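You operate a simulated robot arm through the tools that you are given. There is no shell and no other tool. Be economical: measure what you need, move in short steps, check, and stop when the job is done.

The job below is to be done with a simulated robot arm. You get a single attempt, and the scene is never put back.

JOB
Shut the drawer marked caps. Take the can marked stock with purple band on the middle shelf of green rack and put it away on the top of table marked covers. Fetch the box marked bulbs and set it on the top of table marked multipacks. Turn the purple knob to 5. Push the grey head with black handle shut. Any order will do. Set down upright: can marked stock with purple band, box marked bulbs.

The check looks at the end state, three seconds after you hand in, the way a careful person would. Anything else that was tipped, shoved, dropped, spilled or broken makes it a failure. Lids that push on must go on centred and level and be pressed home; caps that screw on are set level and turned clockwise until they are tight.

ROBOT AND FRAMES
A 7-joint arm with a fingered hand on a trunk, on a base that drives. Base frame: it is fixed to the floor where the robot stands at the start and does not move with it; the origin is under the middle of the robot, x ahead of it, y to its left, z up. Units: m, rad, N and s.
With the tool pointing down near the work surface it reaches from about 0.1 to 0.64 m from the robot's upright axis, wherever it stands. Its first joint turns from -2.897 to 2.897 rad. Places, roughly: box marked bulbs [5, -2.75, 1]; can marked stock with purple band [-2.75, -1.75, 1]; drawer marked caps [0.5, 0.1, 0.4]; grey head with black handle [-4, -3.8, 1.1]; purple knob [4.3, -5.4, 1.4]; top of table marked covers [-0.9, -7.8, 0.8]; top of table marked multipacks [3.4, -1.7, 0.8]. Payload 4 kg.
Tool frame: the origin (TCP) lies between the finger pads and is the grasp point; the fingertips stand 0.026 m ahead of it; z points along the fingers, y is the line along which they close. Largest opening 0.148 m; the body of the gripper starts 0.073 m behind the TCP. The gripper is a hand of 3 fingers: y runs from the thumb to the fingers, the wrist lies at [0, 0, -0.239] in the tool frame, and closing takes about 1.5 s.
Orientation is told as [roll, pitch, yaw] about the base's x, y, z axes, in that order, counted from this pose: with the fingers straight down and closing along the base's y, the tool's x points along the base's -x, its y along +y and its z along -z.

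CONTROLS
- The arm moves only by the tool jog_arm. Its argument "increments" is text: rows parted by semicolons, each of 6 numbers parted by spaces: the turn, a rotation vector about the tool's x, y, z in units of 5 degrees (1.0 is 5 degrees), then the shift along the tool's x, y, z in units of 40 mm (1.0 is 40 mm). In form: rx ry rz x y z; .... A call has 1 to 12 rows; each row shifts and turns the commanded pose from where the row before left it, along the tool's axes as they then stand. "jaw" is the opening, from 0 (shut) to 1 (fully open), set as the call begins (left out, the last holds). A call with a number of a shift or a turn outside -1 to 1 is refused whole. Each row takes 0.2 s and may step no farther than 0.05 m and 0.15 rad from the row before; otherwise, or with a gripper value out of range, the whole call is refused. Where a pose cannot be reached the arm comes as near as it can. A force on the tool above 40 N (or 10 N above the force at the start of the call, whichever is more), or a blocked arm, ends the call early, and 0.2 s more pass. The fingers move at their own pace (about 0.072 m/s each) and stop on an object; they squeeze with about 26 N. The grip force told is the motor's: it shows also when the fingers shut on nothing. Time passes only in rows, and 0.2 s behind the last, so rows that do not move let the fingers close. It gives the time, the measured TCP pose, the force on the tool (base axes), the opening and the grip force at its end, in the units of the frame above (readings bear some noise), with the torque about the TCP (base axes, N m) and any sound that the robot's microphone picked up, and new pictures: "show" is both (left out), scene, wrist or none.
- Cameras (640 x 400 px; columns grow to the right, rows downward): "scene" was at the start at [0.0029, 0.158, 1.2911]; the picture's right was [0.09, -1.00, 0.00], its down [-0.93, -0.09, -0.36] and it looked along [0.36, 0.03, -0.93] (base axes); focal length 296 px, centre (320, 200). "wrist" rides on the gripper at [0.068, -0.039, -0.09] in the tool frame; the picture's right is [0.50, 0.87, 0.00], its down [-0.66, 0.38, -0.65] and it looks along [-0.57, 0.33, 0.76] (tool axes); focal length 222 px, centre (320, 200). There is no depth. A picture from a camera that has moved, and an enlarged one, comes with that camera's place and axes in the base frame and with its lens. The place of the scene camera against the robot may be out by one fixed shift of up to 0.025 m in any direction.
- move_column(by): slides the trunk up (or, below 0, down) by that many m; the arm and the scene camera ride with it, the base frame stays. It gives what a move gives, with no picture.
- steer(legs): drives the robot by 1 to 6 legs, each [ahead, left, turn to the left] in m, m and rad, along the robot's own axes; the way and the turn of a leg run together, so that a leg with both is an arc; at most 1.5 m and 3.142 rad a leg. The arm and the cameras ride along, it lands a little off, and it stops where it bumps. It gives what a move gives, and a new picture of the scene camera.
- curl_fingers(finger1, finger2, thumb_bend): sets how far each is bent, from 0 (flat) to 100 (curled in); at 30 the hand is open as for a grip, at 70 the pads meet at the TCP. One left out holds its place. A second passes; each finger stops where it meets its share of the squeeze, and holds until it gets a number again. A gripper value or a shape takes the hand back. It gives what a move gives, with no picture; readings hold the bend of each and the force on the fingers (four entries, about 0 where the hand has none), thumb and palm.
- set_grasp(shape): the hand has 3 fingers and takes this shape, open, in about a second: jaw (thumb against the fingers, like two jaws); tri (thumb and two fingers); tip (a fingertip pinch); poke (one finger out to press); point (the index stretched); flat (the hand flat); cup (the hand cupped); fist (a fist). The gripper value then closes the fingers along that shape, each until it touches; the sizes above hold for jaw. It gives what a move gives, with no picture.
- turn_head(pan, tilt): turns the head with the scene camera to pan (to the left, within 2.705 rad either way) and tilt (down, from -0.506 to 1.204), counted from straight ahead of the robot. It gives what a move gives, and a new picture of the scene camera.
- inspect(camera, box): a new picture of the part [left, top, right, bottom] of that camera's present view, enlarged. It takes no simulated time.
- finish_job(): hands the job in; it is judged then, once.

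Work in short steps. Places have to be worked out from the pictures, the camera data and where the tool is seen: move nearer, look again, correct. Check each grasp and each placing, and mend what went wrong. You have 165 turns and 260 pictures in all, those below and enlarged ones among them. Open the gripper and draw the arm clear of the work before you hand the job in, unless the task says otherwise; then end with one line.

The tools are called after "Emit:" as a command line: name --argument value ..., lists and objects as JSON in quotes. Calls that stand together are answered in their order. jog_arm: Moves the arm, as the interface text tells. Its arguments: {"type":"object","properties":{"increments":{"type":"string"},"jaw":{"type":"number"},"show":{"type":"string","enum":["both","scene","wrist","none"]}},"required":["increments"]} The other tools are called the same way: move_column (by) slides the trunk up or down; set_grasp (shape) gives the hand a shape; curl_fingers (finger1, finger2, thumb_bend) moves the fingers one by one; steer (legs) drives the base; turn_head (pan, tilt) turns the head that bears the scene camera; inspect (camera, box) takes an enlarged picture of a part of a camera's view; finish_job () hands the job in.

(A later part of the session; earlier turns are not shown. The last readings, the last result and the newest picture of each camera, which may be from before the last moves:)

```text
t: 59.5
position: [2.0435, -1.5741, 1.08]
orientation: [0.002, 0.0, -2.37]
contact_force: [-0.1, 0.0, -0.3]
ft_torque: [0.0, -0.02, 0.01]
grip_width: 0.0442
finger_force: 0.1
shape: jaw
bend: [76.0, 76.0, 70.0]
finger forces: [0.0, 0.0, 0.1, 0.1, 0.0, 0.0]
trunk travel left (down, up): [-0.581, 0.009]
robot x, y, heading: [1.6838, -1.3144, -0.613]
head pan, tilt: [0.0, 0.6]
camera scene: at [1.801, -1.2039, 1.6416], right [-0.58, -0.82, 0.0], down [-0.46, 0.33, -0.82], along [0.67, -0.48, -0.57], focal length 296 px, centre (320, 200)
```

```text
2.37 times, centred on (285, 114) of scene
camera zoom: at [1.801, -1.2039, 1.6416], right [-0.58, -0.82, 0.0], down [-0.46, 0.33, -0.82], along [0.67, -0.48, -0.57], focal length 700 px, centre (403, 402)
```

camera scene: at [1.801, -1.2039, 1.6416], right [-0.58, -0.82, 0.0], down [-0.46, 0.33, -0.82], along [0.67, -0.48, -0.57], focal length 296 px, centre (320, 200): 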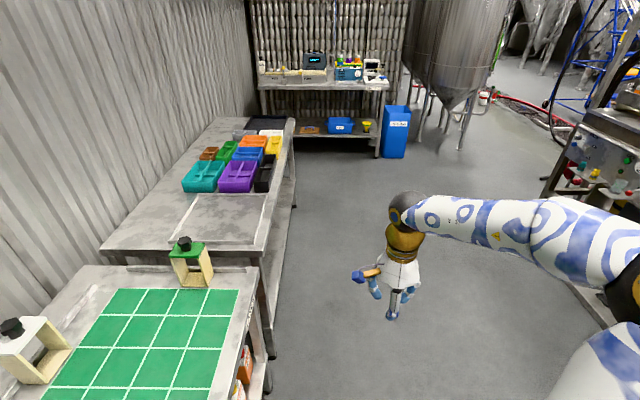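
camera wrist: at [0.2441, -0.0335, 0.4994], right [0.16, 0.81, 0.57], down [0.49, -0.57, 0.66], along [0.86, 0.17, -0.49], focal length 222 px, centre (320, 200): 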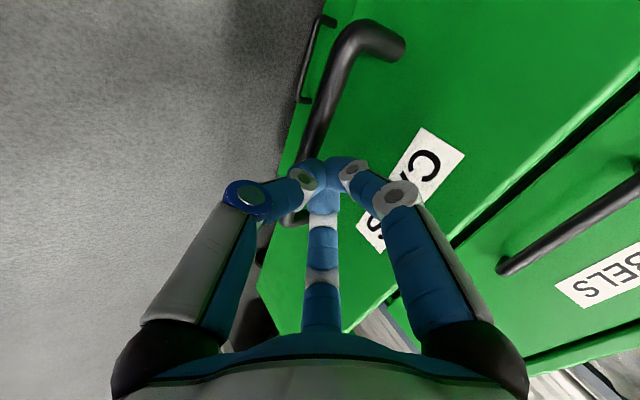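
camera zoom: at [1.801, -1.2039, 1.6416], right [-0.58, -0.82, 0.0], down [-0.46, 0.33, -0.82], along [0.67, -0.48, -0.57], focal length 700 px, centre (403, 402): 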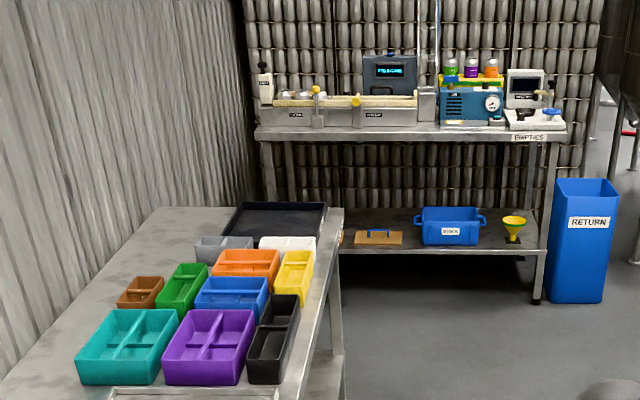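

Drive on to the space ahead of the far table.

Emit:
steer --legs '[[1.2, 0, 0], [0.8, 0, 0]]'

Emit:
turn_head --pan 0.4 --tilt 0.6

```text
t: 69.4
position: [3.6647, -2.7285, 1.0816]
orientation: [0.002, 0.002, -2.37]
contact_force: [0.1, 0.1, -0.2]
ft_torque: [0.03, -0.01, 0.02]
grip_width: 0.0443
finger_force: 0.0
shape: jaw
bend: [76.0, 76.0, 70.0]
finger forces: [0.0, 0.0, 0.1, 0.0, 0.0, 0.0]
trunk travel left (down, up): [-0.581, 0.009]
robot x, y, heading: [3.3026, -2.4631, -0.615]
head pan, tilt: [0.0, 0.6]
camera scene: at [3.4241, -2.3568, 1.6416], right [-0.58, -0.82, 0.0], down [-0.46, 0.33, -0.82], along [0.67, -0.48, -0.57], focal length 296 px, centre (320, 200)
```

scene: 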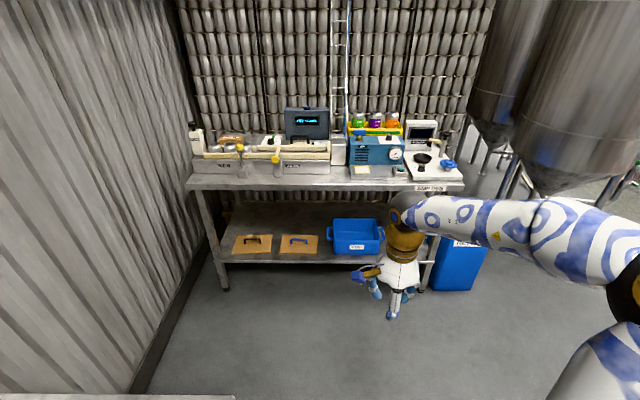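

```text
t: 70.3
position: [3.6645, -2.7279, 1.081]
orientation: [0.001, 0.002, -2.373]
contact_force: [-0.6, -0.8, 1.0]
ft_torque: [0.01, 0.02, -0.02]
grip_width: 0.044
finger_force: 0.0
shape: jaw
bend: [76.0, 76.0, 70.0]
finger forces: [0.1, 0.0, 0.1, 0.0, 0.1, 0.0]
trunk travel left (down, up): [-0.581, 0.009]
robot x, y, heading: [3.3036, -2.4652, -0.623]
head pan, tilt: [0.4, 0.6]
camera scene: at [3.4381, -2.3246, 1.6416], right [-0.22, -0.98, 0.0], down [-0.55, 0.12, -0.83], along [0.81, -0.18, -0.56], focal length 296 px, centre (320, 200)
```

scene: 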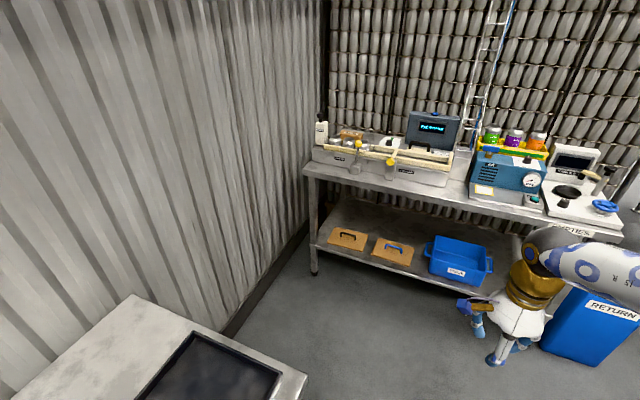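

Emit:
inspect --camera "scene" --box '[290, 90, 490, 215]'

```text
3.20 times, centred on (390, 152) of scene
camera zoom: at [3.4381, -2.3246, 1.6416], right [-0.22, -0.98, 0.0], down [-0.55, 0.12, -0.83], along [0.81, -0.18, -0.56], focal length 946 px, centre (96, 352)
```

zoom: 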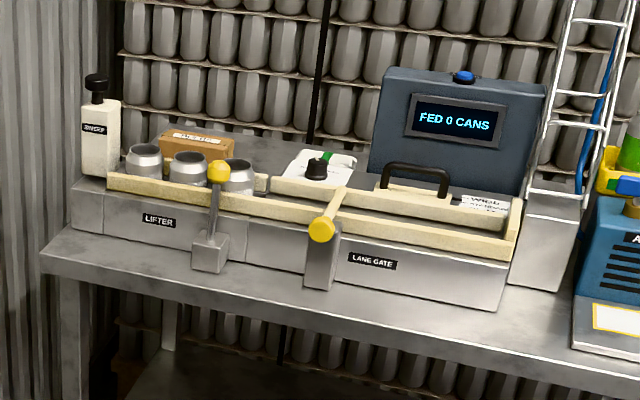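

The brown carton near (5.0,-2.85) is likely bulbs. I drive ahead, then left, with hand raised, to view it closer.

Emit:
jog_arm --increments "0 0 0 0 0 -1;0 0 0 0 0 -1;0 0 0 0 0 -1" --show "none"

Emit:
steer --legs '[[0.65, 0, 0], [0, 0.62, 0]]'

Emit:
turn_head --pan 0 --tilt 0.75

```text
t: 71.1
position: [3.663, -2.7282, 1.2011]
orientation: [0.002, 0.002, -2.371]
contact_force: [-0.6, -0.2, 0.7]
ft_torque: [0.0, 0.02, 0.02]
grip_width: 0.044
finger_force: 0.0
shape: jaw
bend: [76.0, 76.0, 70.0]
finger forces: [0.0, 0.0, 0.0, 0.0, 0.0, 0.0]
trunk travel left (down, up): [-0.581, 0.009]
robot x, y, heading: [3.309, -2.463, -0.617]
head pan, tilt: [0.4, 0.6]
```

```text
t: 77.8
position: [4.5537, -2.6067, 1.201]
orientation: [0.001, 0.002, -2.367]
contact_force: [-0.1, -0.4, 0.5]
ft_torque: [0.01, 0.05, 0.01]
grip_width: 0.0444
finger_force: 0.1
shape: jaw
bend: [76.0, 76.0, 70.0]
finger forces: [0.1, 0.0, 0.1, 0.0, 0.1, 0.0]
trunk travel left (down, up): [-0.581, 0.009]
robot x, y, heading: [4.1962, -2.3491, -0.611]
head pan, tilt: [0.4, 0.6]
camera scene: at [4.3273, -2.2039, 1.6416], right [-0.21, -0.98, 0.0], down [-0.55, 0.12, -0.82], along [0.81, -0.17, -0.57], focal length 296 px, centre (320, 200)
```

scene: 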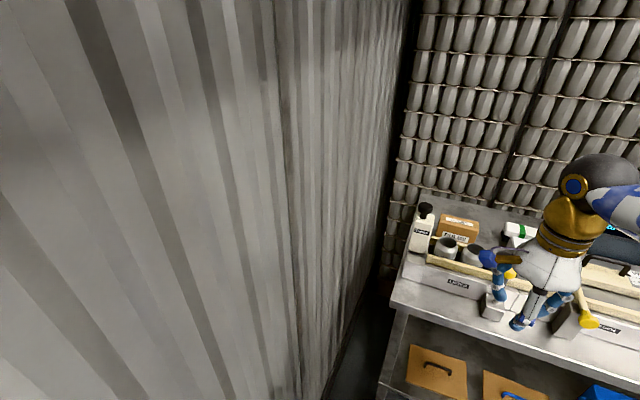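

```text
t: 78.6
position: [4.5551, -2.6067, 1.1996]
orientation: [0.003, 0.001, -2.366]
contact_force: [-0.3, -0.4, 0.3]
ft_torque: [0.0, 0.01, 0.01]
grip_width: 0.0439
finger_force: 0.1
shape: jaw
bend: [76.0, 76.0, 70.0]
finger forces: [0.0, 0.0, 0.0, 0.1, 0.0, 0.0]
trunk travel left (down, up): [-0.581, 0.009]
robot x, y, heading: [4.1953, -2.3445, -0.618]
head pan, tilt: [0.0, 0.75]
camera scene: at [4.3086, -2.2331, 1.6288], right [-0.57, -0.82, 0.0], down [-0.56, 0.39, -0.73], along [0.6, -0.42, -0.68], focal length 296 px, centre (320, 200)
```

scene: 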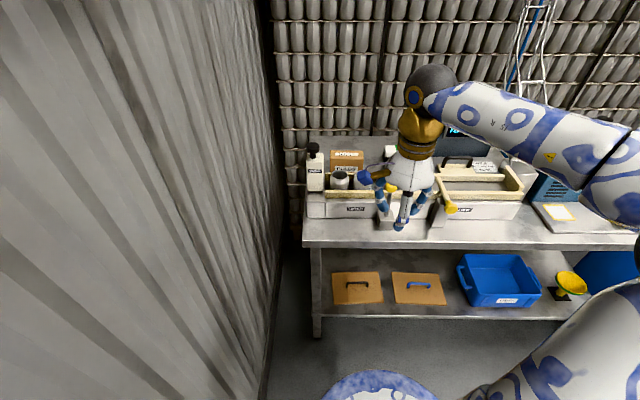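

Emit:
inspect --camera "scene" --box '[290, 130, 420, 211]'

Emit:
inspect --camera "wrist" --box '[0, 0, 640, 400]'

```text
4.92 times, centred on (355, 170) of scene
camera zoom: at [4.3086, -2.2331, 1.6288], right [-0.57, -0.82, 0.0], down [-0.56, 0.39, -0.73], along [0.6, -0.42, -0.68], focal length 1455 px, centre (148, 345)
```

zoom: 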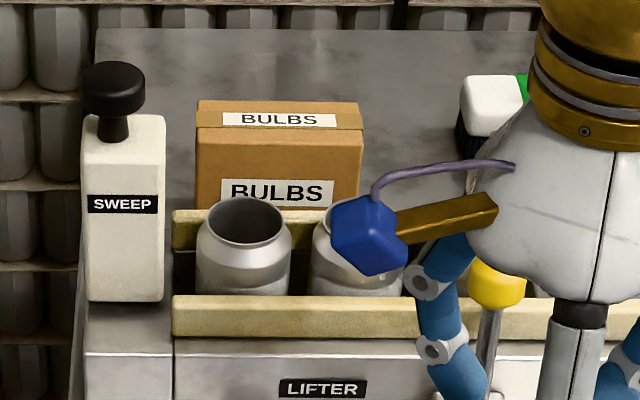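

```text
1.00 times, centred on (320, 200) of wrist (not enlarged: the box is as wide or as high as the picture)
camera zoom: at [4.5748, -2.5329, 1.2911], right [0.96, -0.27, 0.0], down [-0.21, -0.73, 0.65], along [-0.17, -0.63, -0.76], focal length 222 px, centre (320, 200)
```

zoom: 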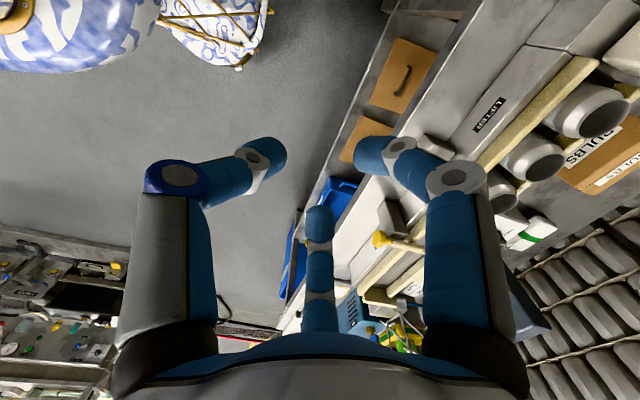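

BULBS confirmed. I advance the base a little (hand high) and view the box from the wrist camera.

Emit:
steer --legs '[[0.18, 0.05, 0]]'

Emit:
jog_arm --increments "0 0 0.8 0 0.8 0;0 0 0 0 0.8 0;0 0 0 0 0.8 0"

```text
t: 80.2
position: [4.7288, -2.6669, 1.1994]
orientation: [-0.001, 0.002, -2.367]
contact_force: [0.9, 0.2, 0.4]
ft_torque: [0.02, 0.03, 0.01]
grip_width: 0.0444
finger_force: 0.0
shape: jaw
bend: [76.0, 76.0, 70.0]
finger forces: [0.0, 0.0, 0.0, 0.0, 0.1, 0.0]
trunk travel left (down, up): [-0.581, 0.009]
robot x, y, heading: [4.3712, -2.4022, -0.609]
head pan, tilt: [0.0, 0.75]
camera scene: at [4.4829, -2.2933, 1.6287], right [-0.57, -0.82, 0.0], down [-0.56, 0.39, -0.73], along [0.6, -0.42, -0.68], focal length 296 px, centre (320, 200)
```

scene: 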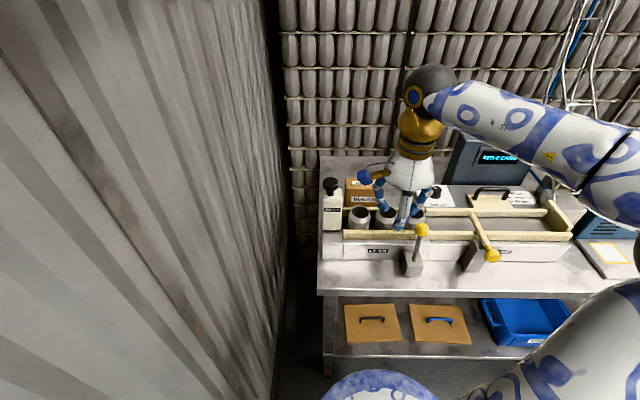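

```text
t: 81.0
position: [4.7931, -2.7381, 1.2002]
orientation: [0.0, 0.0, -2.437]
contact_force: [-0.6, -0.4, -1.1]
ft_torque: [0.01, -0.02, -0.05]
grip_width: 0.0442
finger_force: 0.0
shape: jaw
bend: [76.0, 76.0, 70.0]
finger forces: [0.0, 0.0, 0.1, 0.0, 0.0, 0.0]
trunk travel left (down, up): [-0.581, 0.009]
robot x, y, heading: [4.3672, -2.4049, -0.614]
head pan, tilt: [0.0, 0.75]
camera scene: at [4.4825, -2.2932, 1.6287], right [-0.57, -0.82, 0.0], down [-0.56, 0.39, -0.73], along [0.6, -0.42, -0.68], focal length 296 px, centre (320, 200)
camera wrist: at [4.8185, -2.6659, 1.2917], right [0.94, -0.34, 0.0], down [-0.25, -0.71, 0.65], along [-0.22, -0.62, -0.76], focal length 222 px, centre (320, 200)
```

scene: 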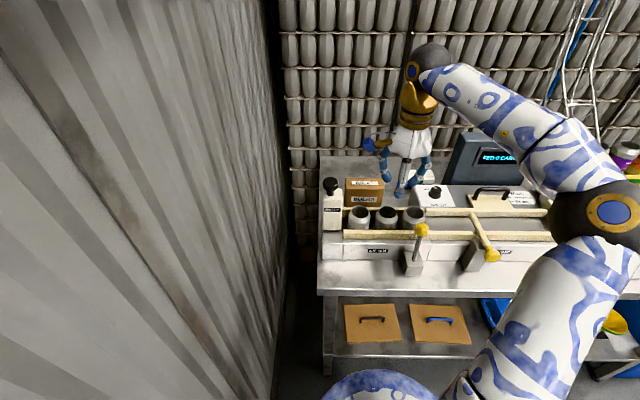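
wrist: 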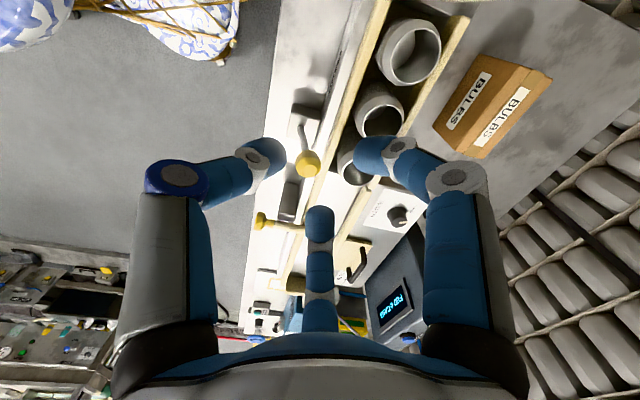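

The box top centre works out at about (4.97,-2.805,1.064). I extend the arm toward it at safe height and open the hand.

Emit:
jog_arm --increments "0 0 -0.58 0.4 0.83 0;0 0 -0.58 0.4 0.83 0;0 0 -0.58 0.35 0.83 0;0 0 -0.58 0.35 0.83 0;0 0 -0.58 0.3 0.83 0" --jaw 1

```text
t: 82.2
position: [4.9158, -2.7754, 1.1914]
orientation: [0.001, 0.002, -2.198]
contact_force: [0.9, -0.3, 0.1]
ft_torque: [-0.03, 0.01, 0.0]
grip_width: 0.1479
finger_force: 0.0
shape: jaw
bend: [30.0, 30.0, 30.0]
finger forces: [0.1, 0.0, 0.1, 0.0, 0.0, 0.0]
out of reach, approached as far as the arm can: row 4, 5
trunk travel left (down, up): [-0.581, 0.009]
robot x, y, heading: [4.3666, -2.4078, -0.614]
head pan, tilt: [0.0, 0.75]
camera scene: at [4.483, -2.2925, 1.6286], right [-0.57, -0.82, 0.0], down [-0.56, 0.39, -0.73], along [0.6, -0.42, -0.68], focal length 296 px, centre (320, 200)
camera wrist: at [4.9227, -2.6987, 1.2823], right [0.99, -0.1, 0.0], down [-0.08, -0.75, 0.65], along [-0.07, -0.65, -0.76], focal length 222 px, centre (320, 200)
```

scene: 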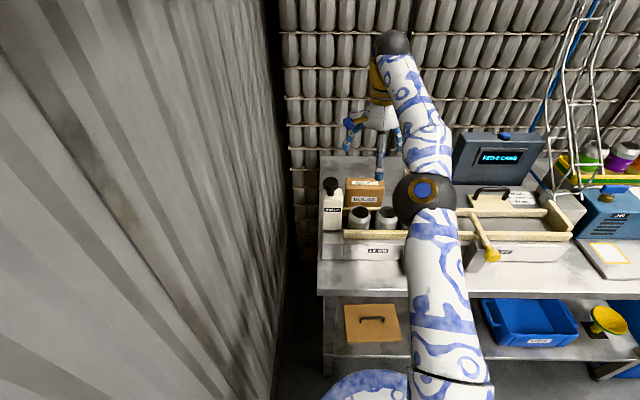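
wrist: 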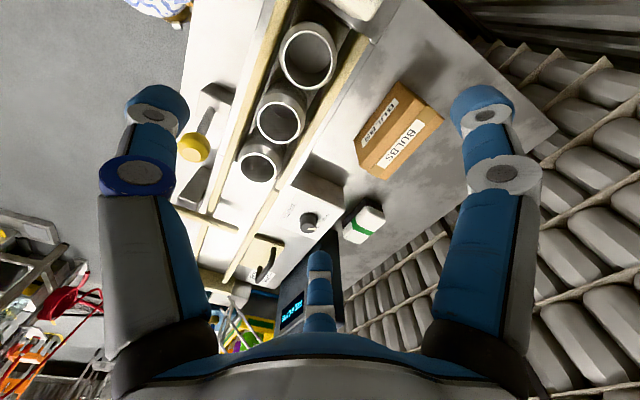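

Reach limit is ~0.66 and I need ~0.74. I look down to judge base-to-table clearance.

Emit:
turn_head --pan 0.25 --tilt 1.2

```text
t: 83.1
position: [4.914, -2.7761, 1.1935]
orientation: [0.003, 0.003, -2.199]
contact_force: [-0.3, 0.2, -0.2]
ft_torque: [-0.02, 0.01, 0.0]
grip_width: 0.1479
finger_force: 0.0
shape: jaw
bend: [30.0, 30.0, 30.0]
finger forces: [0.1, 0.1, 0.0, 0.0, 0.1, 0.0]
trunk travel left (down, up): [-0.581, 0.009]
robot x, y, heading: [4.3722, -2.4056, -0.615]
head pan, tilt: [0.25, 1.201]
camera scene: at [4.4666, -2.2653, 1.5971], right [-0.35, -0.93, 0.0], down [-0.87, 0.33, -0.36], along [0.34, -0.13, -0.93], focal length 296 px, centre (320, 200)
```

scene: 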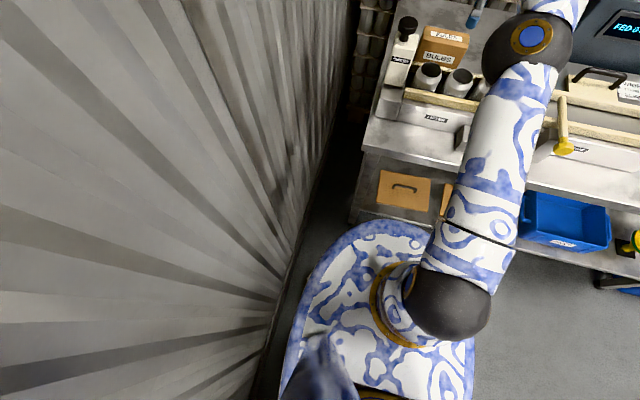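

Emit:
inspect --camera "scene" --box '[300, 150, 480, 262]'

```text
3.56 times, centred on (390, 206) of scene
camera zoom: at [4.4666, -2.2653, 1.5971], right [-0.35, -0.93, 0.0], down [-0.87, 0.33, -0.36], along [0.34, -0.13, -0.93], focal length 1051 px, centre (71, 179)
```

zoom: 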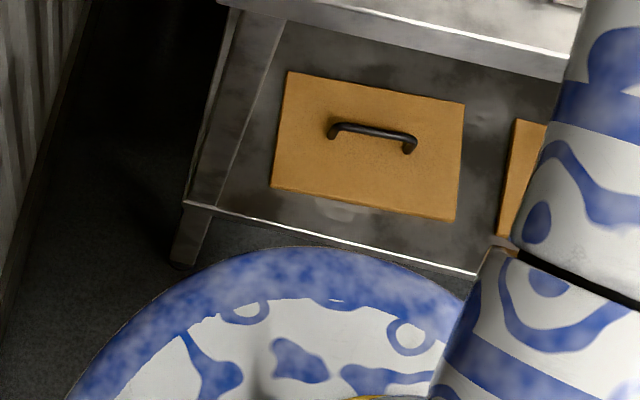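

Base can't safely go farther (table leg). The arm reaches farther when lower, so I descend to just above the box and extend.

Emit:
jog_arm --increments "0 0 0 0 0 0.9;0 0 0 0 0 0.85;0 0 0 0 0.5 0;0 0 0 0 0.5 0" --show "wrist"

```text
t: 84.1
position: [4.9375, -2.7943, 1.122]
orientation: [0.002, 0.0, -2.185]
contact_force: [-0.7, -0.7, -0.1]
ft_torque: [0.02, -0.01, 0.0]
grip_width: 0.1478
finger_force: 0.1
shape: jaw
bend: [30.0, 30.0, 30.0]
finger forces: [0.1, 0.0, 0.1, 0.0, 0.0, 0.0]
out of reach, approached as far as the arm can: row 4
trunk travel left (down, up): [-0.581, 0.009]
robot x, y, heading: [4.3697, -2.4062, -0.614]
head pan, tilt: [0.25, 1.201]
camera wrist: at [4.9432, -2.7177, 1.2122], right [1.0, -0.09, 0.0], down [-0.07, -0.75, 0.65], along [-0.06, -0.65, -0.76], focal length 222 px, centre (320, 200)
```

wrist: 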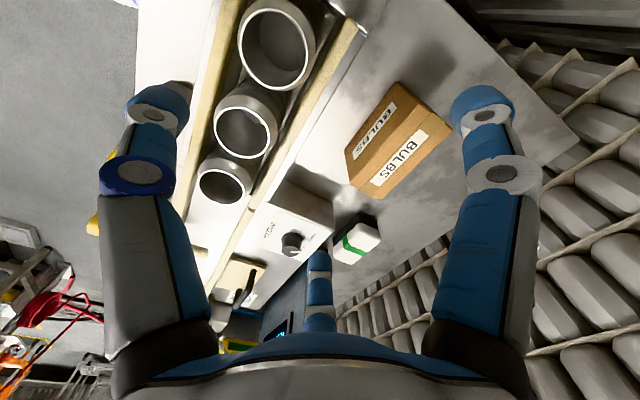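

Re-triangulation from the wrist camera gives the box top at (5.03,-2.865,0.975). The disc I see rides with the trunk (so it is above the table), hence I can drive ~0.1 m nearer.

Emit:
steer --legs '[[0.1, 0, 0]]'

Emit:
jog_arm --increments "0 0 0 0 0 0" --show "wrist"

```text
t: 85.2
position: [5.0215, -2.8524, 1.1209]
orientation: [0.001, 0.002, -2.185]
contact_force: [1.1, -0.4, -1.4]
ft_torque: [-0.02, 0.01, 0.02]
grip_width: 0.1483
finger_force: 0.0
shape: jaw
bend: [30.0, 30.0, 30.0]
finger forces: [0.0, 0.0, 0.0, 0.0, 0.0, 0.0]
trunk travel left (down, up): [-0.581, 0.009]
robot x, y, heading: [4.4507, -2.4605, -0.614]
head pan, tilt: [0.25, 1.201]
camera scene: at [4.5493, -2.3234, 1.597], right [-0.36, -0.93, 0.0], down [-0.87, 0.33, -0.36], along [0.34, -0.13, -0.93], focal length 296 px, centre (320, 200)
```

scene: 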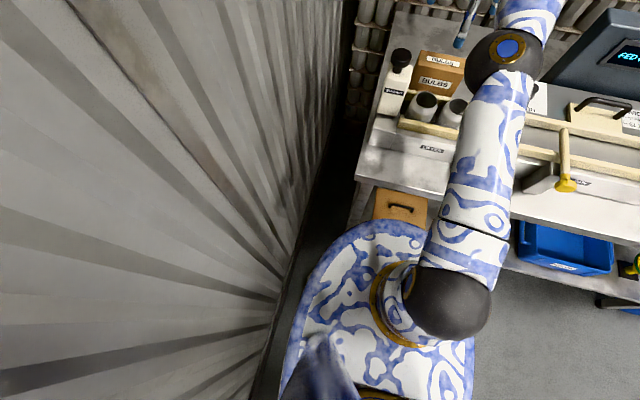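

```text
t: 85.6
position: [5.0212, -2.8512, 1.1209]
orientation: [0.002, 0.002, -2.185]
contact_force: [0.2, -1.3, 0.1]
ft_torque: [-0.02, 0.0, 0.02]
grip_width: 0.1478
finger_force: 0.1
shape: jaw
bend: [30.0, 30.0, 30.0]
finger forces: [0.0, 0.0, 0.1, 0.1, 0.0, 0.1]
trunk travel left (down, up): [-0.581, 0.009]
robot x, y, heading: [4.4497, -2.4635, -0.603]
head pan, tilt: [0.25, 1.201]
camera wrist: at [5.0258, -2.775, 1.2118], right [1.0, -0.09, 0.0], down [-0.07, -0.75, 0.65], along [-0.06, -0.65, -0.76], focal length 222 px, centre (320, 200)
```

wrist: 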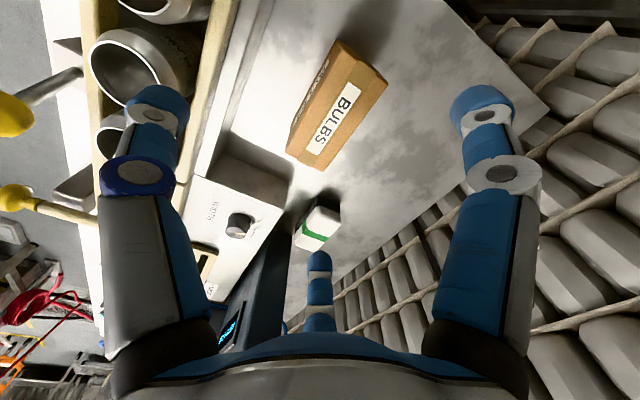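

Box is well aligned with the tool; offset about +19 mm along tool y. I half-close the hand, shift, and descend partway.

Emit:
jog_arm --increments "0 0 0 -0.1 0.47 0;0 0 0 0 0 0;0 0 0 0 0 0.9;0 0 0 0 0 0.9;0 0 0 0 0 0.7" --jaw 0.55

```text
t: 86.8
position: [5.0211, -2.8519, 1.0209]
orientation: [0.003, 0.003, -2.186]
contact_force: [0.5, -0.7, 0.9]
ft_torque: [0.01, 0.01, 0.01]
grip_width: 0.082
finger_force: 0.0
shape: jaw
bend: [34.0, 34.0, 70.0]
finger forces: [0.0, 0.0, 0.0, 0.0, 0.0, 0.0]
out of reach, approached as far as the arm can: row 1
trunk travel left (down, up): [-0.581, 0.009]
robot x, y, heading: [4.4534, -2.461, -0.614]
head pan, tilt: [0.25, 1.201]
camera scene: at [4.5486, -2.3227, 1.5971], right [-0.36, -0.93, 0.0], down [-0.87, 0.33, -0.36], along [0.34, -0.13, -0.93], focal length 296 px, centre (320, 200)
camera wrist: at [5.0276, -2.7752, 1.1121], right [1.0, -0.09, 0.0], down [-0.07, -0.75, 0.65], along [-0.06, -0.65, -0.76], focal length 222 px, centre (320, 200)
```

scene: 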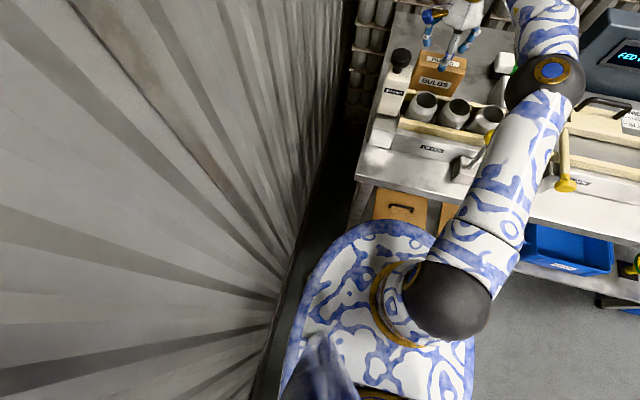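
wrist: 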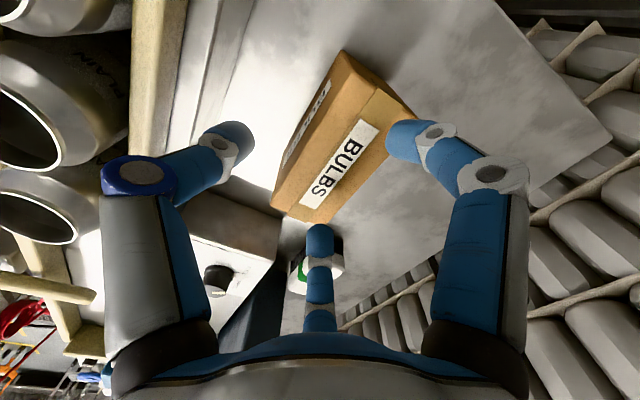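

Now lower I shift the remaining ~18 mm outward and check.

Emit:
jog_arm --increments "0 0 0 0 0.3 0;0 0 0 0 0.25 0" --show "wrist"

```text
t: 87.4
position: [5.039, -2.864, 1.0211]
orientation: [0.002, 0.003, -2.183]
contact_force: [0.1, 0.1, 0.5]
ft_torque: [0.01, 0.0, 0.01]
grip_width: 0.0819
finger_force: 0.2
shape: jaw
bend: [34.0, 34.0, 70.0]
finger forces: [0.1, 0.1, 0.0, 0.1, 0.0, 0.0]
trunk travel left (down, up): [-0.581, 0.009]
robot x, y, heading: [4.4505, -2.4633, -0.614]
head pan, tilt: [0.25, 1.201]
camera wrist: at [5.0453, -2.7871, 1.112], right [1.0, -0.09, 0.0], down [-0.07, -0.75, 0.65], along [-0.06, -0.65, -0.76], focal length 222 px, centre (320, 200)
```

wrist: 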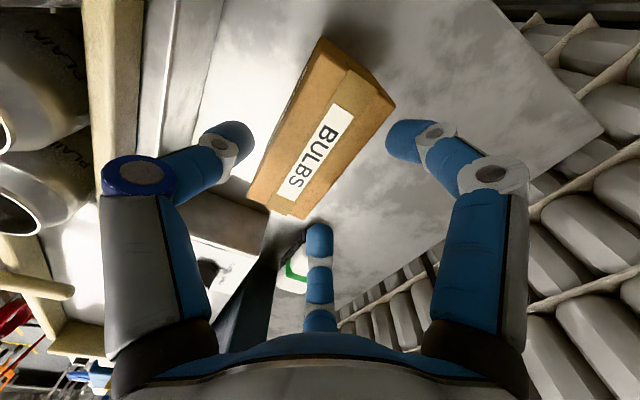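

Centred (label at 5.039,-2.860). Descend 75 mm and check.

Emit:
jog_arm --increments "0 0 0 0 0 0.5;0 0 0 0 0 0.5;0 0 0 0 0 0.45;0 0 0 0 0 0.4"

```text
t: 88.1
position: [5.0404, -2.8666, 0.9838]
orientation: [0.019, 0.003, -2.185]
contact_force: [-2.1, 1.0, 29.4]
ft_torque: [-0.41, -0.47, -0.02]
grip_width: 0.0811
finger_force: 0.0
shape: jaw
bend: [32.0, 32.0, 70.0]
finger forces: [13.5, 15.3, 0.0, 0.0, 0.1, 0.1]
trunk travel left (down, up): [-0.581, 0.009]
robot x, y, heading: [4.4494, -2.4634, -0.614]
head pan, tilt: [0.25, 1.201]
stopped in row 3: the force on the tool passed its limit at 51 N (the readings are from after the stop); the commanded pose is now the measured one
camera scene: at [4.5465, -2.3214, 1.5975], right [-0.36, -0.93, 0.0], down [-0.87, 0.33, -0.36], along [0.34, -0.13, -0.93], focal length 296 px, centre (320, 200)
camera wrist: at [5.0452, -2.7882, 1.0753], right [1.0, -0.09, 0.02], down [-0.08, -0.75, 0.66], along [-0.05, -0.66, -0.75], focal length 222 px, centre (320, 200)
```

scene: 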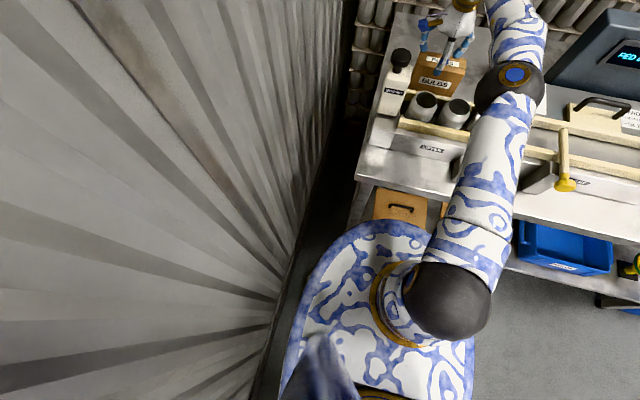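
wrist: 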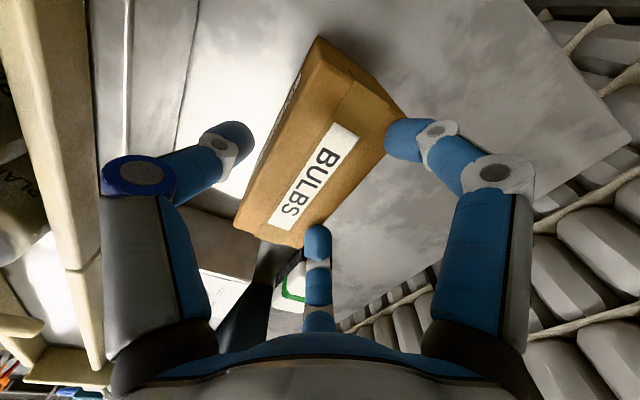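

The two fingers landed on the box's back edge. I lift, open a bit more, shift outward ~17 mm.

Emit:
jog_arm --increments "0 0 0 0 0 -0.6;0 0 0 0 0 -0.4;0 0 0 0 0.42 0;0 0 0 0 0 0;0 0 0 0 0 0" --jaw 0.7 --show "wrist"

```text
t: 89.3
position: [5.0441, -2.8695, 1.0196]
orientation: [0.013, 0.002, -2.184]
contact_force: [0.5, -0.5, -0.2]
ft_torque: [0.0, 0.0, 0.0]
grip_width: 0.1034
finger_force: 0.0
shape: jaw
bend: [28.0, 28.0, 74.0]
finger forces: [0.0, 0.0, 0.0, 0.0, 0.0, 0.1]
out of reach, approached as far as the arm can: row 3
trunk travel left (down, up): [-0.581, 0.009]
robot x, y, heading: [4.4504, -2.4569, -0.611]
head pan, tilt: [0.25, 1.201]
camera wrist: at [5.048, -2.7922, 1.1106], right [1.0, -0.09, 0.01], down [-0.08, -0.75, 0.66], along [-0.05, -0.66, -0.75], focal length 222 px, centre (320, 200)
```

wrist: 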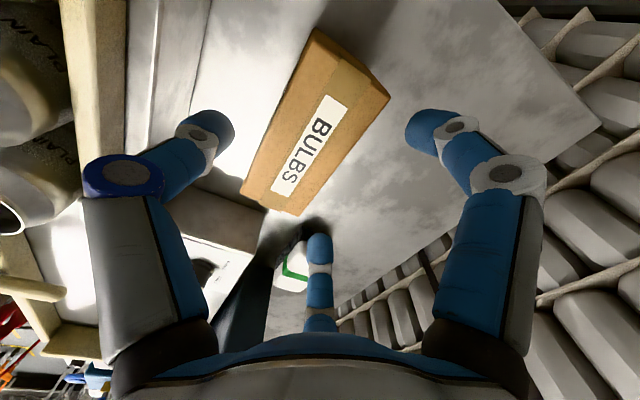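

Open a bit more, descend, and look.

Emit:
jog_arm --increments "0 0 0 0 0 0;0 0 0 0 0 0;0 0 0 0 0.15 0.4;0 0 0 0 0.15 0.4;0 0 0 0 0 0.3" --jaw 0.85 --show "wrist"

```text
t: 90.5
position: [5.0479, -2.8658, 0.9839]
orientation: [0.014, 0.003, -2.185]
contact_force: [0.2, -0.1, 0.2]
ft_torque: [-0.01, 0.01, 0.0]
grip_width: 0.1257
finger_force: 0.0
shape: jaw
bend: [25.0, 25.0, 40.0]
finger forces: [0.0, 0.0, 0.0, 0.0, 0.0, 0.1]
out of reach, approached as far as the arm can: row 3, 4
trunk travel left (down, up): [-0.581, 0.009]
robot x, y, heading: [4.4513, -2.4627, -0.62]
head pan, tilt: [0.25, 1.201]
camera wrist: at [5.0539, -2.7878, 1.0765], right [1.0, -0.09, 0.01], down [-0.08, -0.75, 0.66], along [-0.05, -0.65, -0.75], focal length 222 px, centre (320, 200)
```

wrist: 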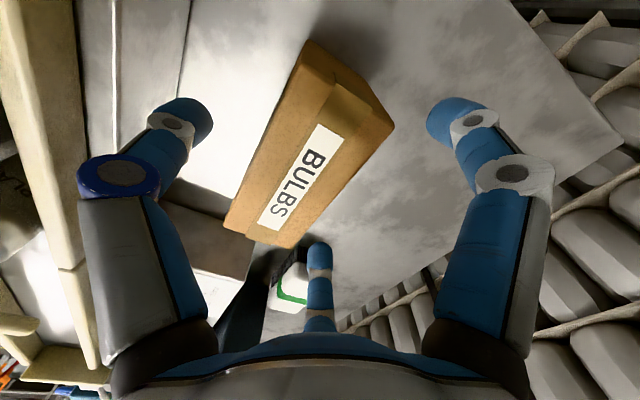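

Fingers clear both sides. Descend further.

Emit:
jog_arm --increments "0 0 0 0 0.05 0.4;0 0 0 0 0.05 0.4;0 0 0 0 0 0.3" --show "wrist"

```text
t: 91.3
position: [5.0503, -2.8677, 0.9443]
orientation: [0.011, 0.002, -2.185]
contact_force: [0.4, -0.3, -0.7]
ft_torque: [-0.01, -0.04, 0.01]
grip_width: 0.1255
finger_force: 0.0
shape: jaw
bend: [25.0, 25.0, 40.0]
finger forces: [0.1, 0.0, 0.1, 0.0, 0.0, 0.0]
trunk travel left (down, up): [-0.581, 0.009]
robot x, y, heading: [4.453, -2.4612, -0.612]
head pan, tilt: [0.25, 1.201]
camera wrist: at [5.0562, -2.7905, 1.0343], right [1.0, -0.09, 0.01], down [-0.08, -0.75, 0.66], along [-0.05, -0.66, -0.75], focal length 222 px, centre (320, 200)
```

wrist: 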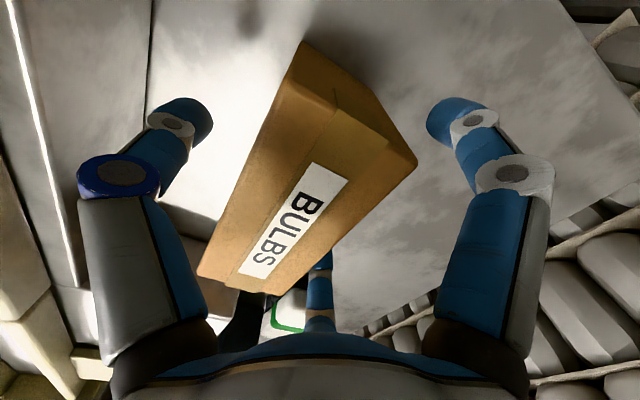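

Straddling well. Close the hand.

Emit:
jog_arm --increments "0 0 0 0 0 0;0 0 0 0 0 0;0 0 0 0 0 0;0 0 0 0 0 0;0 0 0 0 0 0;0 0 0 0 0 0;0 0 0 0 0 0;0 0 0 0 0 0" --jaw 0

```text
t: 93.1
position: [5.0509, -2.8672, 0.9438]
orientation: [0.013, 0.002, -2.185]
contact_force: [-0.2, 0.5, -0.2]
ft_torque: [0.04, -0.01, -0.01]
grip_width: 0.062
finger_force: 26.0
shape: jaw
bend: [80.0, 80.0, 70.0]
finger forces: [15.3, 16.4, 0.0, 0.1, 31.9, 0.1]
trunk travel left (down, up): [-0.581, 0.009]
robot x, y, heading: [4.4517, -2.4626, -0.614]
head pan, tilt: [0.25, 1.201]
camera scene: at [4.5486, -2.3228, 1.597], right [-0.36, -0.93, 0.0], down [-0.87, 0.33, -0.36], along [0.34, -0.13, -0.93], focal length 296 px, centre (320, 200)
camera wrist: at [5.0562, -2.7905, 1.0343], right [1.0, -0.09, 0.01], down [-0.08, -0.75, 0.66], along [-0.05, -0.66, -0.75], focal length 222 px, centre (320, 200)
```

scene: 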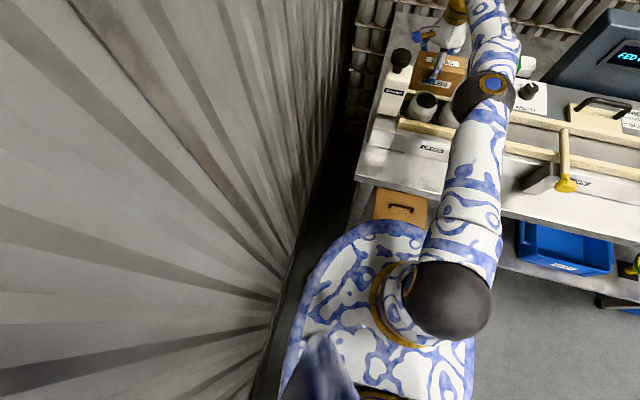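
wrist: 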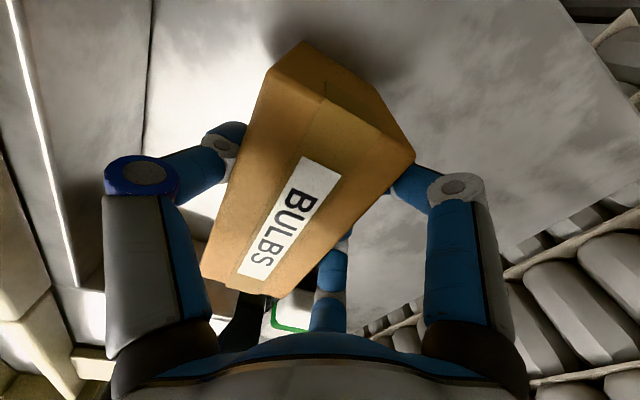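

Solid grip on the box. Lift.

Emit:
jog_arm --increments "0 0 0 0 0 -0.4;0 0 0 0 0 -0.6;0 0 0 0 0 -0.8;0 0 0 0 -0.1 -0.8;0 0 0 0 -0.2 -0.8;0 0 0 0 -0.4 -0.8"

```text
t: 94.5
position: [5.0196, -2.8469, 1.1101]
orientation: [0.012, 0.005, -2.185]
contact_force: [0.2, -0.5, -1.8]
ft_torque: [-0.01, -0.01, 0.04]
grip_width: 0.0619
finger_force: 26.1
shape: jaw
bend: [80.0, 80.0, 70.0]
finger forces: [15.2, 16.3, 0.0, 0.0, 31.7, 0.1]
out of reach, approached as far as the arm can: row 3
trunk travel left (down, up): [-0.581, 0.009]
robot x, y, heading: [4.4509, -2.4664, -0.607]
head pan, tilt: [0.25, 1.201]
camera scene: at [4.5482, -2.3227, 1.597], right [-0.36, -0.93, 0.0], down [-0.87, 0.33, -0.36], along [0.34, -0.13, -0.93], focal length 296 px, centre (320, 200)
camera wrist: at [5.0256, -2.7696, 1.2], right [1.0, -0.09, 0.01], down [-0.08, -0.75, 0.66], along [-0.05, -0.65, -0.75], focal length 222 px, centre (320, 200)
```

scene: 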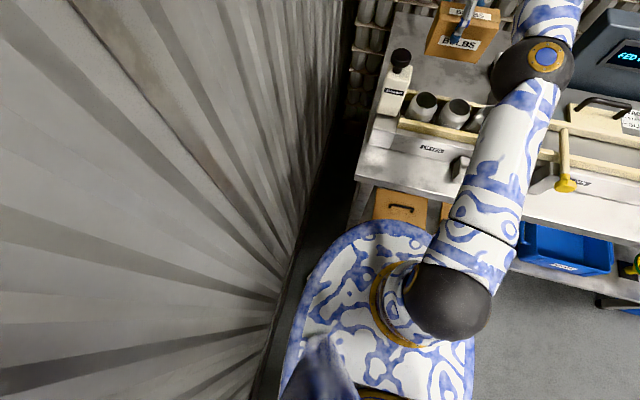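
wrist: 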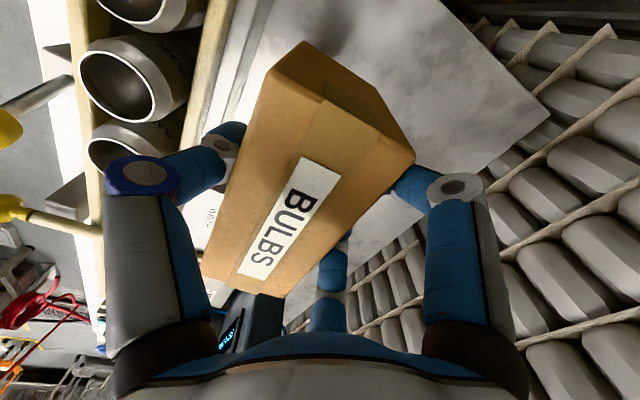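

Held. Raise more while drawing back, then back the base away.

Emit:
jog_arm --increments "0 0 0 0 -0.1 -0.9;0 0 0 0 -0.3 -0.9;0 0 0 0 -0.5 -0.7;0 0 0 0 -0.8 0;0 0 0 0 -0.8 0" --show "none"

Emit:
steer --legs '[[-0.2, 0, 0]]'

Emit:
turn_head --pan 0.15 --tilt 0.7

```text
t: 95.7
position: [4.9976, -2.8131, 1.2186]
orientation: [0.012, 0.004, -2.185]
contact_force: [0.3, -0.5, -1.9]
ft_torque: [0.04, -0.07, 0.02]
grip_width: 0.0621
finger_force: 26.4
shape: jaw
bend: [80.0, 80.0, 70.0]
finger forces: [15.1, 16.5, 0.0, 0.0, 31.7, 0.1]
out of reach, approached as far as the arm can: row 3, 4, 5
trunk travel left (down, up): [-0.581, 0.009]
robot x, y, heading: [4.4523, -2.4615, -0.609]
head pan, tilt: [0.25, 1.201]
```

```text
t: 97.3
position: [4.834, -2.6982, 1.2184]
orientation: [0.012, 0.003, -2.185]
contact_force: [1.3, 0.2, -1.8]
ft_torque: [0.01, -0.03, -0.02]
grip_width: 0.0617
finger_force: 25.9
shape: jaw
bend: [80.0, 80.0, 70.0]
finger forces: [15.2, 16.4, 0.1, 0.0, 31.8, 0.1]
trunk travel left (down, up): [-0.581, 0.009]
robot x, y, heading: [4.2864, -2.3482, -0.608]
head pan, tilt: [0.25, 1.201]
camera scene: at [4.3846, -2.2074, 1.5971], right [-0.36, -0.93, 0.0], down [-0.87, 0.33, -0.36], along [0.34, -0.13, -0.93], focal length 296 px, centre (320, 200)
```

scene: 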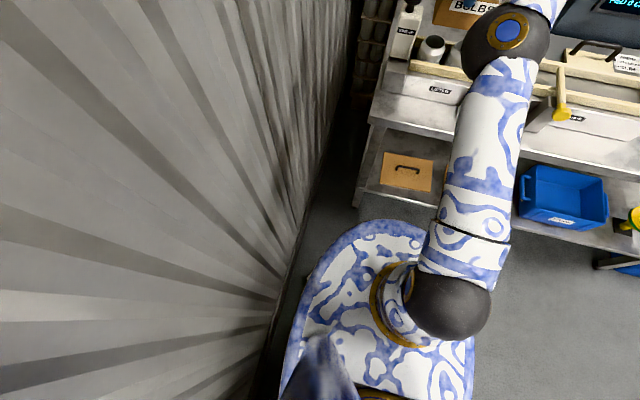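

```text
t: 98.2
position: [4.8346, -2.6987, 1.2173]
orientation: [0.013, 0.002, -2.185]
contact_force: [-0.3, 0.1, -1.8]
ft_torque: [0.02, -0.02, -0.02]
grip_width: 0.0618
finger_force: 25.9
shape: jaw
bend: [80.0, 80.0, 70.0]
finger forces: [15.1, 16.6, 0.0, 0.0, 31.7, 0.0]
trunk travel left (down, up): [-0.581, 0.009]
robot x, y, heading: [4.2891, -2.3465, -0.61]
head pan, tilt: [0.15, 0.7]
camera scene: at [4.4091, -2.226, 1.6329], right [-0.45, -0.89, 0.0], down [-0.58, 0.29, -0.76], along [0.68, -0.34, -0.64], focal length 296 px, centre (320, 200)
```

scene: 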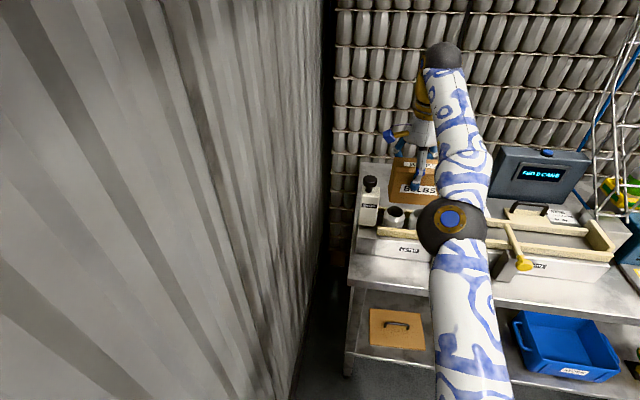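

Box is held well. I move away from the wall, then turn right to face the multipacks table.

Emit:
steer --legs '[[-0.05, -0.2, 0], [0, 0, -1.57], [0, 0, -1.57]]'

Emit:
turn_head --pan -0.15 --tilt 0.85

```text
t: 107.4
position: [3.57, -2.1569, 1.2173]
orientation: [0.012, 0.002, 1.002]
contact_force: [0.2, 0.0, -2.1]
ft_torque: [0.0, 0.0, 0.01]
grip_width: 0.0607
finger_force: 26.1
shape: jaw
bend: [80.0, 80.0, 70.0]
finger forces: [14.6, 15.9, 0.0, 0.1, 30.6, 0.1]
trunk travel left (down, up): [-0.581, 0.009]
robot x, y, heading: [4.1343, -2.4834, 2.575]
head pan, tilt: [0.15, 0.7]
camera scene: at [4.0306, -2.6061, 1.633], right [0.41, 0.91, 0.0], down [0.59, -0.26, -0.76], along [-0.7, 0.31, -0.64], focal length 296 px, centre (320, 200)
```

scene: 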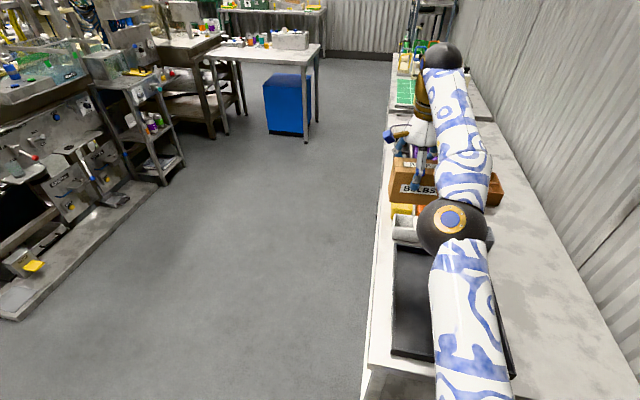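

```text
t: 108.2
position: [3.5693, -2.1564, 1.2177]
orientation: [0.013, 0.002, 1.003]
contact_force: [-0.1, -0.3, -1.8]
ft_torque: [-0.01, 0.03, -0.02]
grip_width: 0.0611
finger_force: 25.9
shape: jaw
bend: [80.0, 80.0, 70.0]
finger forces: [14.6, 15.9, 0.0, 0.0, 30.5, 0.1]
trunk travel left (down, up): [-0.581, 0.009]
robot x, y, heading: [4.1337, -2.4834, 2.57]
head pan, tilt: [-0.15, 0.85]
camera scene: at [4.0493, -2.5892, 1.6208], right [0.66, 0.75, 0.0], down [0.57, -0.49, -0.66], along [-0.5, 0.43, -0.75], focal length 296 px, centre (320, 200)
```

scene: 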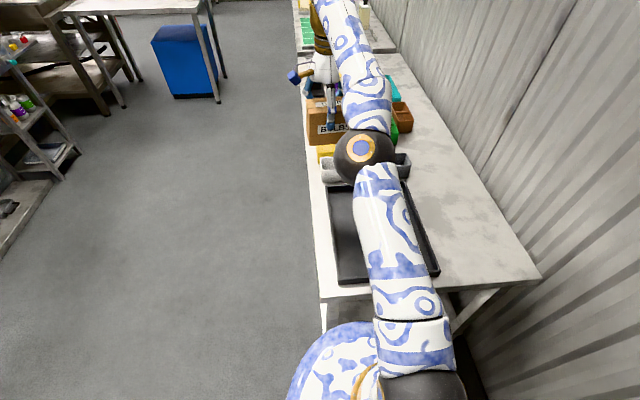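

There's a clear strip on the wall side of the tray, around (3.92,-1.88). Turning the robot right by ~0.7 rad swings the extended arm over it.

Emit:
steer --legs '[[0, 0, -0.7]]'

Emit:
turn_head --pan 0.3 --tilt 1.0

Emit:
jog_arm --increments "0 0 0 0 0 0.1" --show "wrist"

```text
t: 110.5
position: [3.9142, -1.8712, 1.2167]
orientation: [0.014, 0.001, 0.299]
contact_force: [0.4, 0.2, -1.7]
ft_torque: [0.01, 0.02, -0.02]
grip_width: 0.0607
finger_force: 25.8
shape: jaw
bend: [80.0, 80.0, 70.0]
finger forces: [14.6, 15.9, 0.0, 0.0, 30.3, 0.0]
trunk travel left (down, up): [-0.581, 0.009]
robot x, y, heading: [4.1319, -2.4803, 1.868]
head pan, tilt: [-0.15, 0.85]
camera scene: at [4.0009, -2.5054, 1.6207], right [0.99, 0.15, 0.0], down [0.11, -0.74, -0.66], along [-0.1, 0.65, -0.75], focal length 296 px, centre (320, 200)
```

scene: 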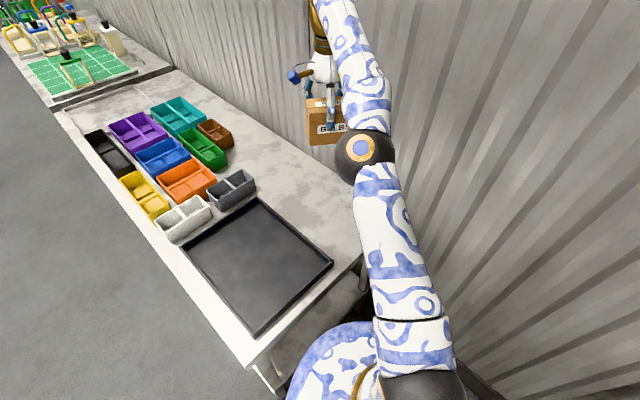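

```text
t: 111.4
position: [3.9142, -1.8705, 1.2173]
orientation: [0.011, 0.003, 0.298]
contact_force: [0.7, -0.3, -1.1]
ft_torque: [-0.03, -0.01, -0.01]
grip_width: 0.0608
finger_force: 25.3
shape: jaw
bend: [80.0, 80.0, 70.0]
finger forces: [14.5, 15.8, 0.0, 0.0, 30.4, 0.0]
trunk travel left (down, up): [-0.581, 0.009]
robot x, y, heading: [4.1305, -2.484, 1.866]
head pan, tilt: [0.3, 1.0]
camera scene: at [3.9732, -2.5252, 1.6096], right [0.83, 0.56, 0.0], down [0.47, -0.69, -0.54], along [-0.3, 0.45, -0.84], focal length 296 px, centre (320, 200)
```

scene: 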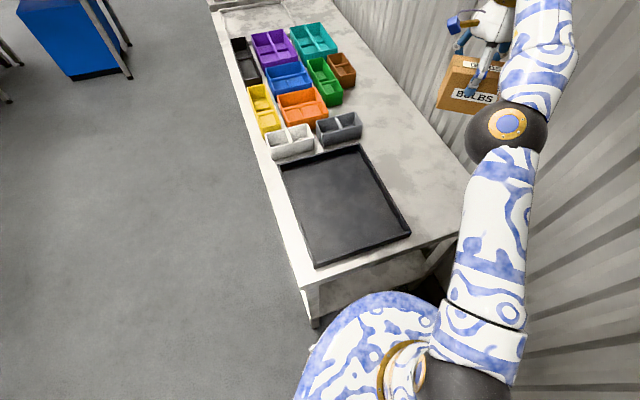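

```text
t: 111.8
position: [3.9149, -1.8697, 1.2127]
orientation: [0.01, 0.002, 0.299]
contact_force: [0.2, 0.4, -0.8]
ft_torque: [0.04, 0.0, -0.02]
grip_width: 0.0608
finger_force: 26.0
shape: jaw
bend: [80.0, 80.0, 70.0]
finger forces: [14.4, 15.7, 0.0, 0.0, 30.4, 0.1]
trunk travel left (down, up): [-0.581, 0.009]
robot x, y, heading: [4.1346, -2.4844, 1.875]
head pan, tilt: [0.3, 1.0]
camera wrist: at [3.8617, -1.9295, 1.304], right [-0.73, 0.68, 0.01], down [0.52, 0.55, 0.66], along [0.44, 0.49, -0.75], focal length 222 px, centre (320, 200)
```

wrist: 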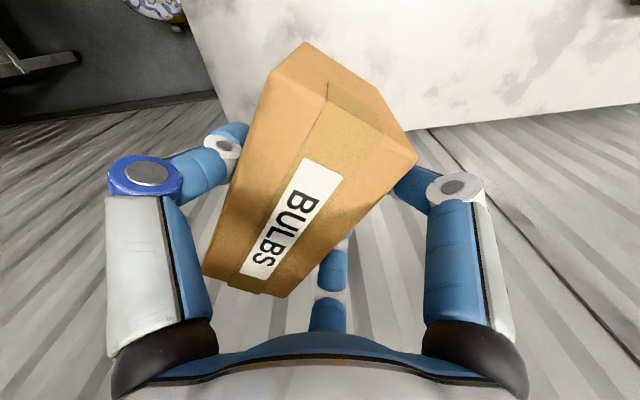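

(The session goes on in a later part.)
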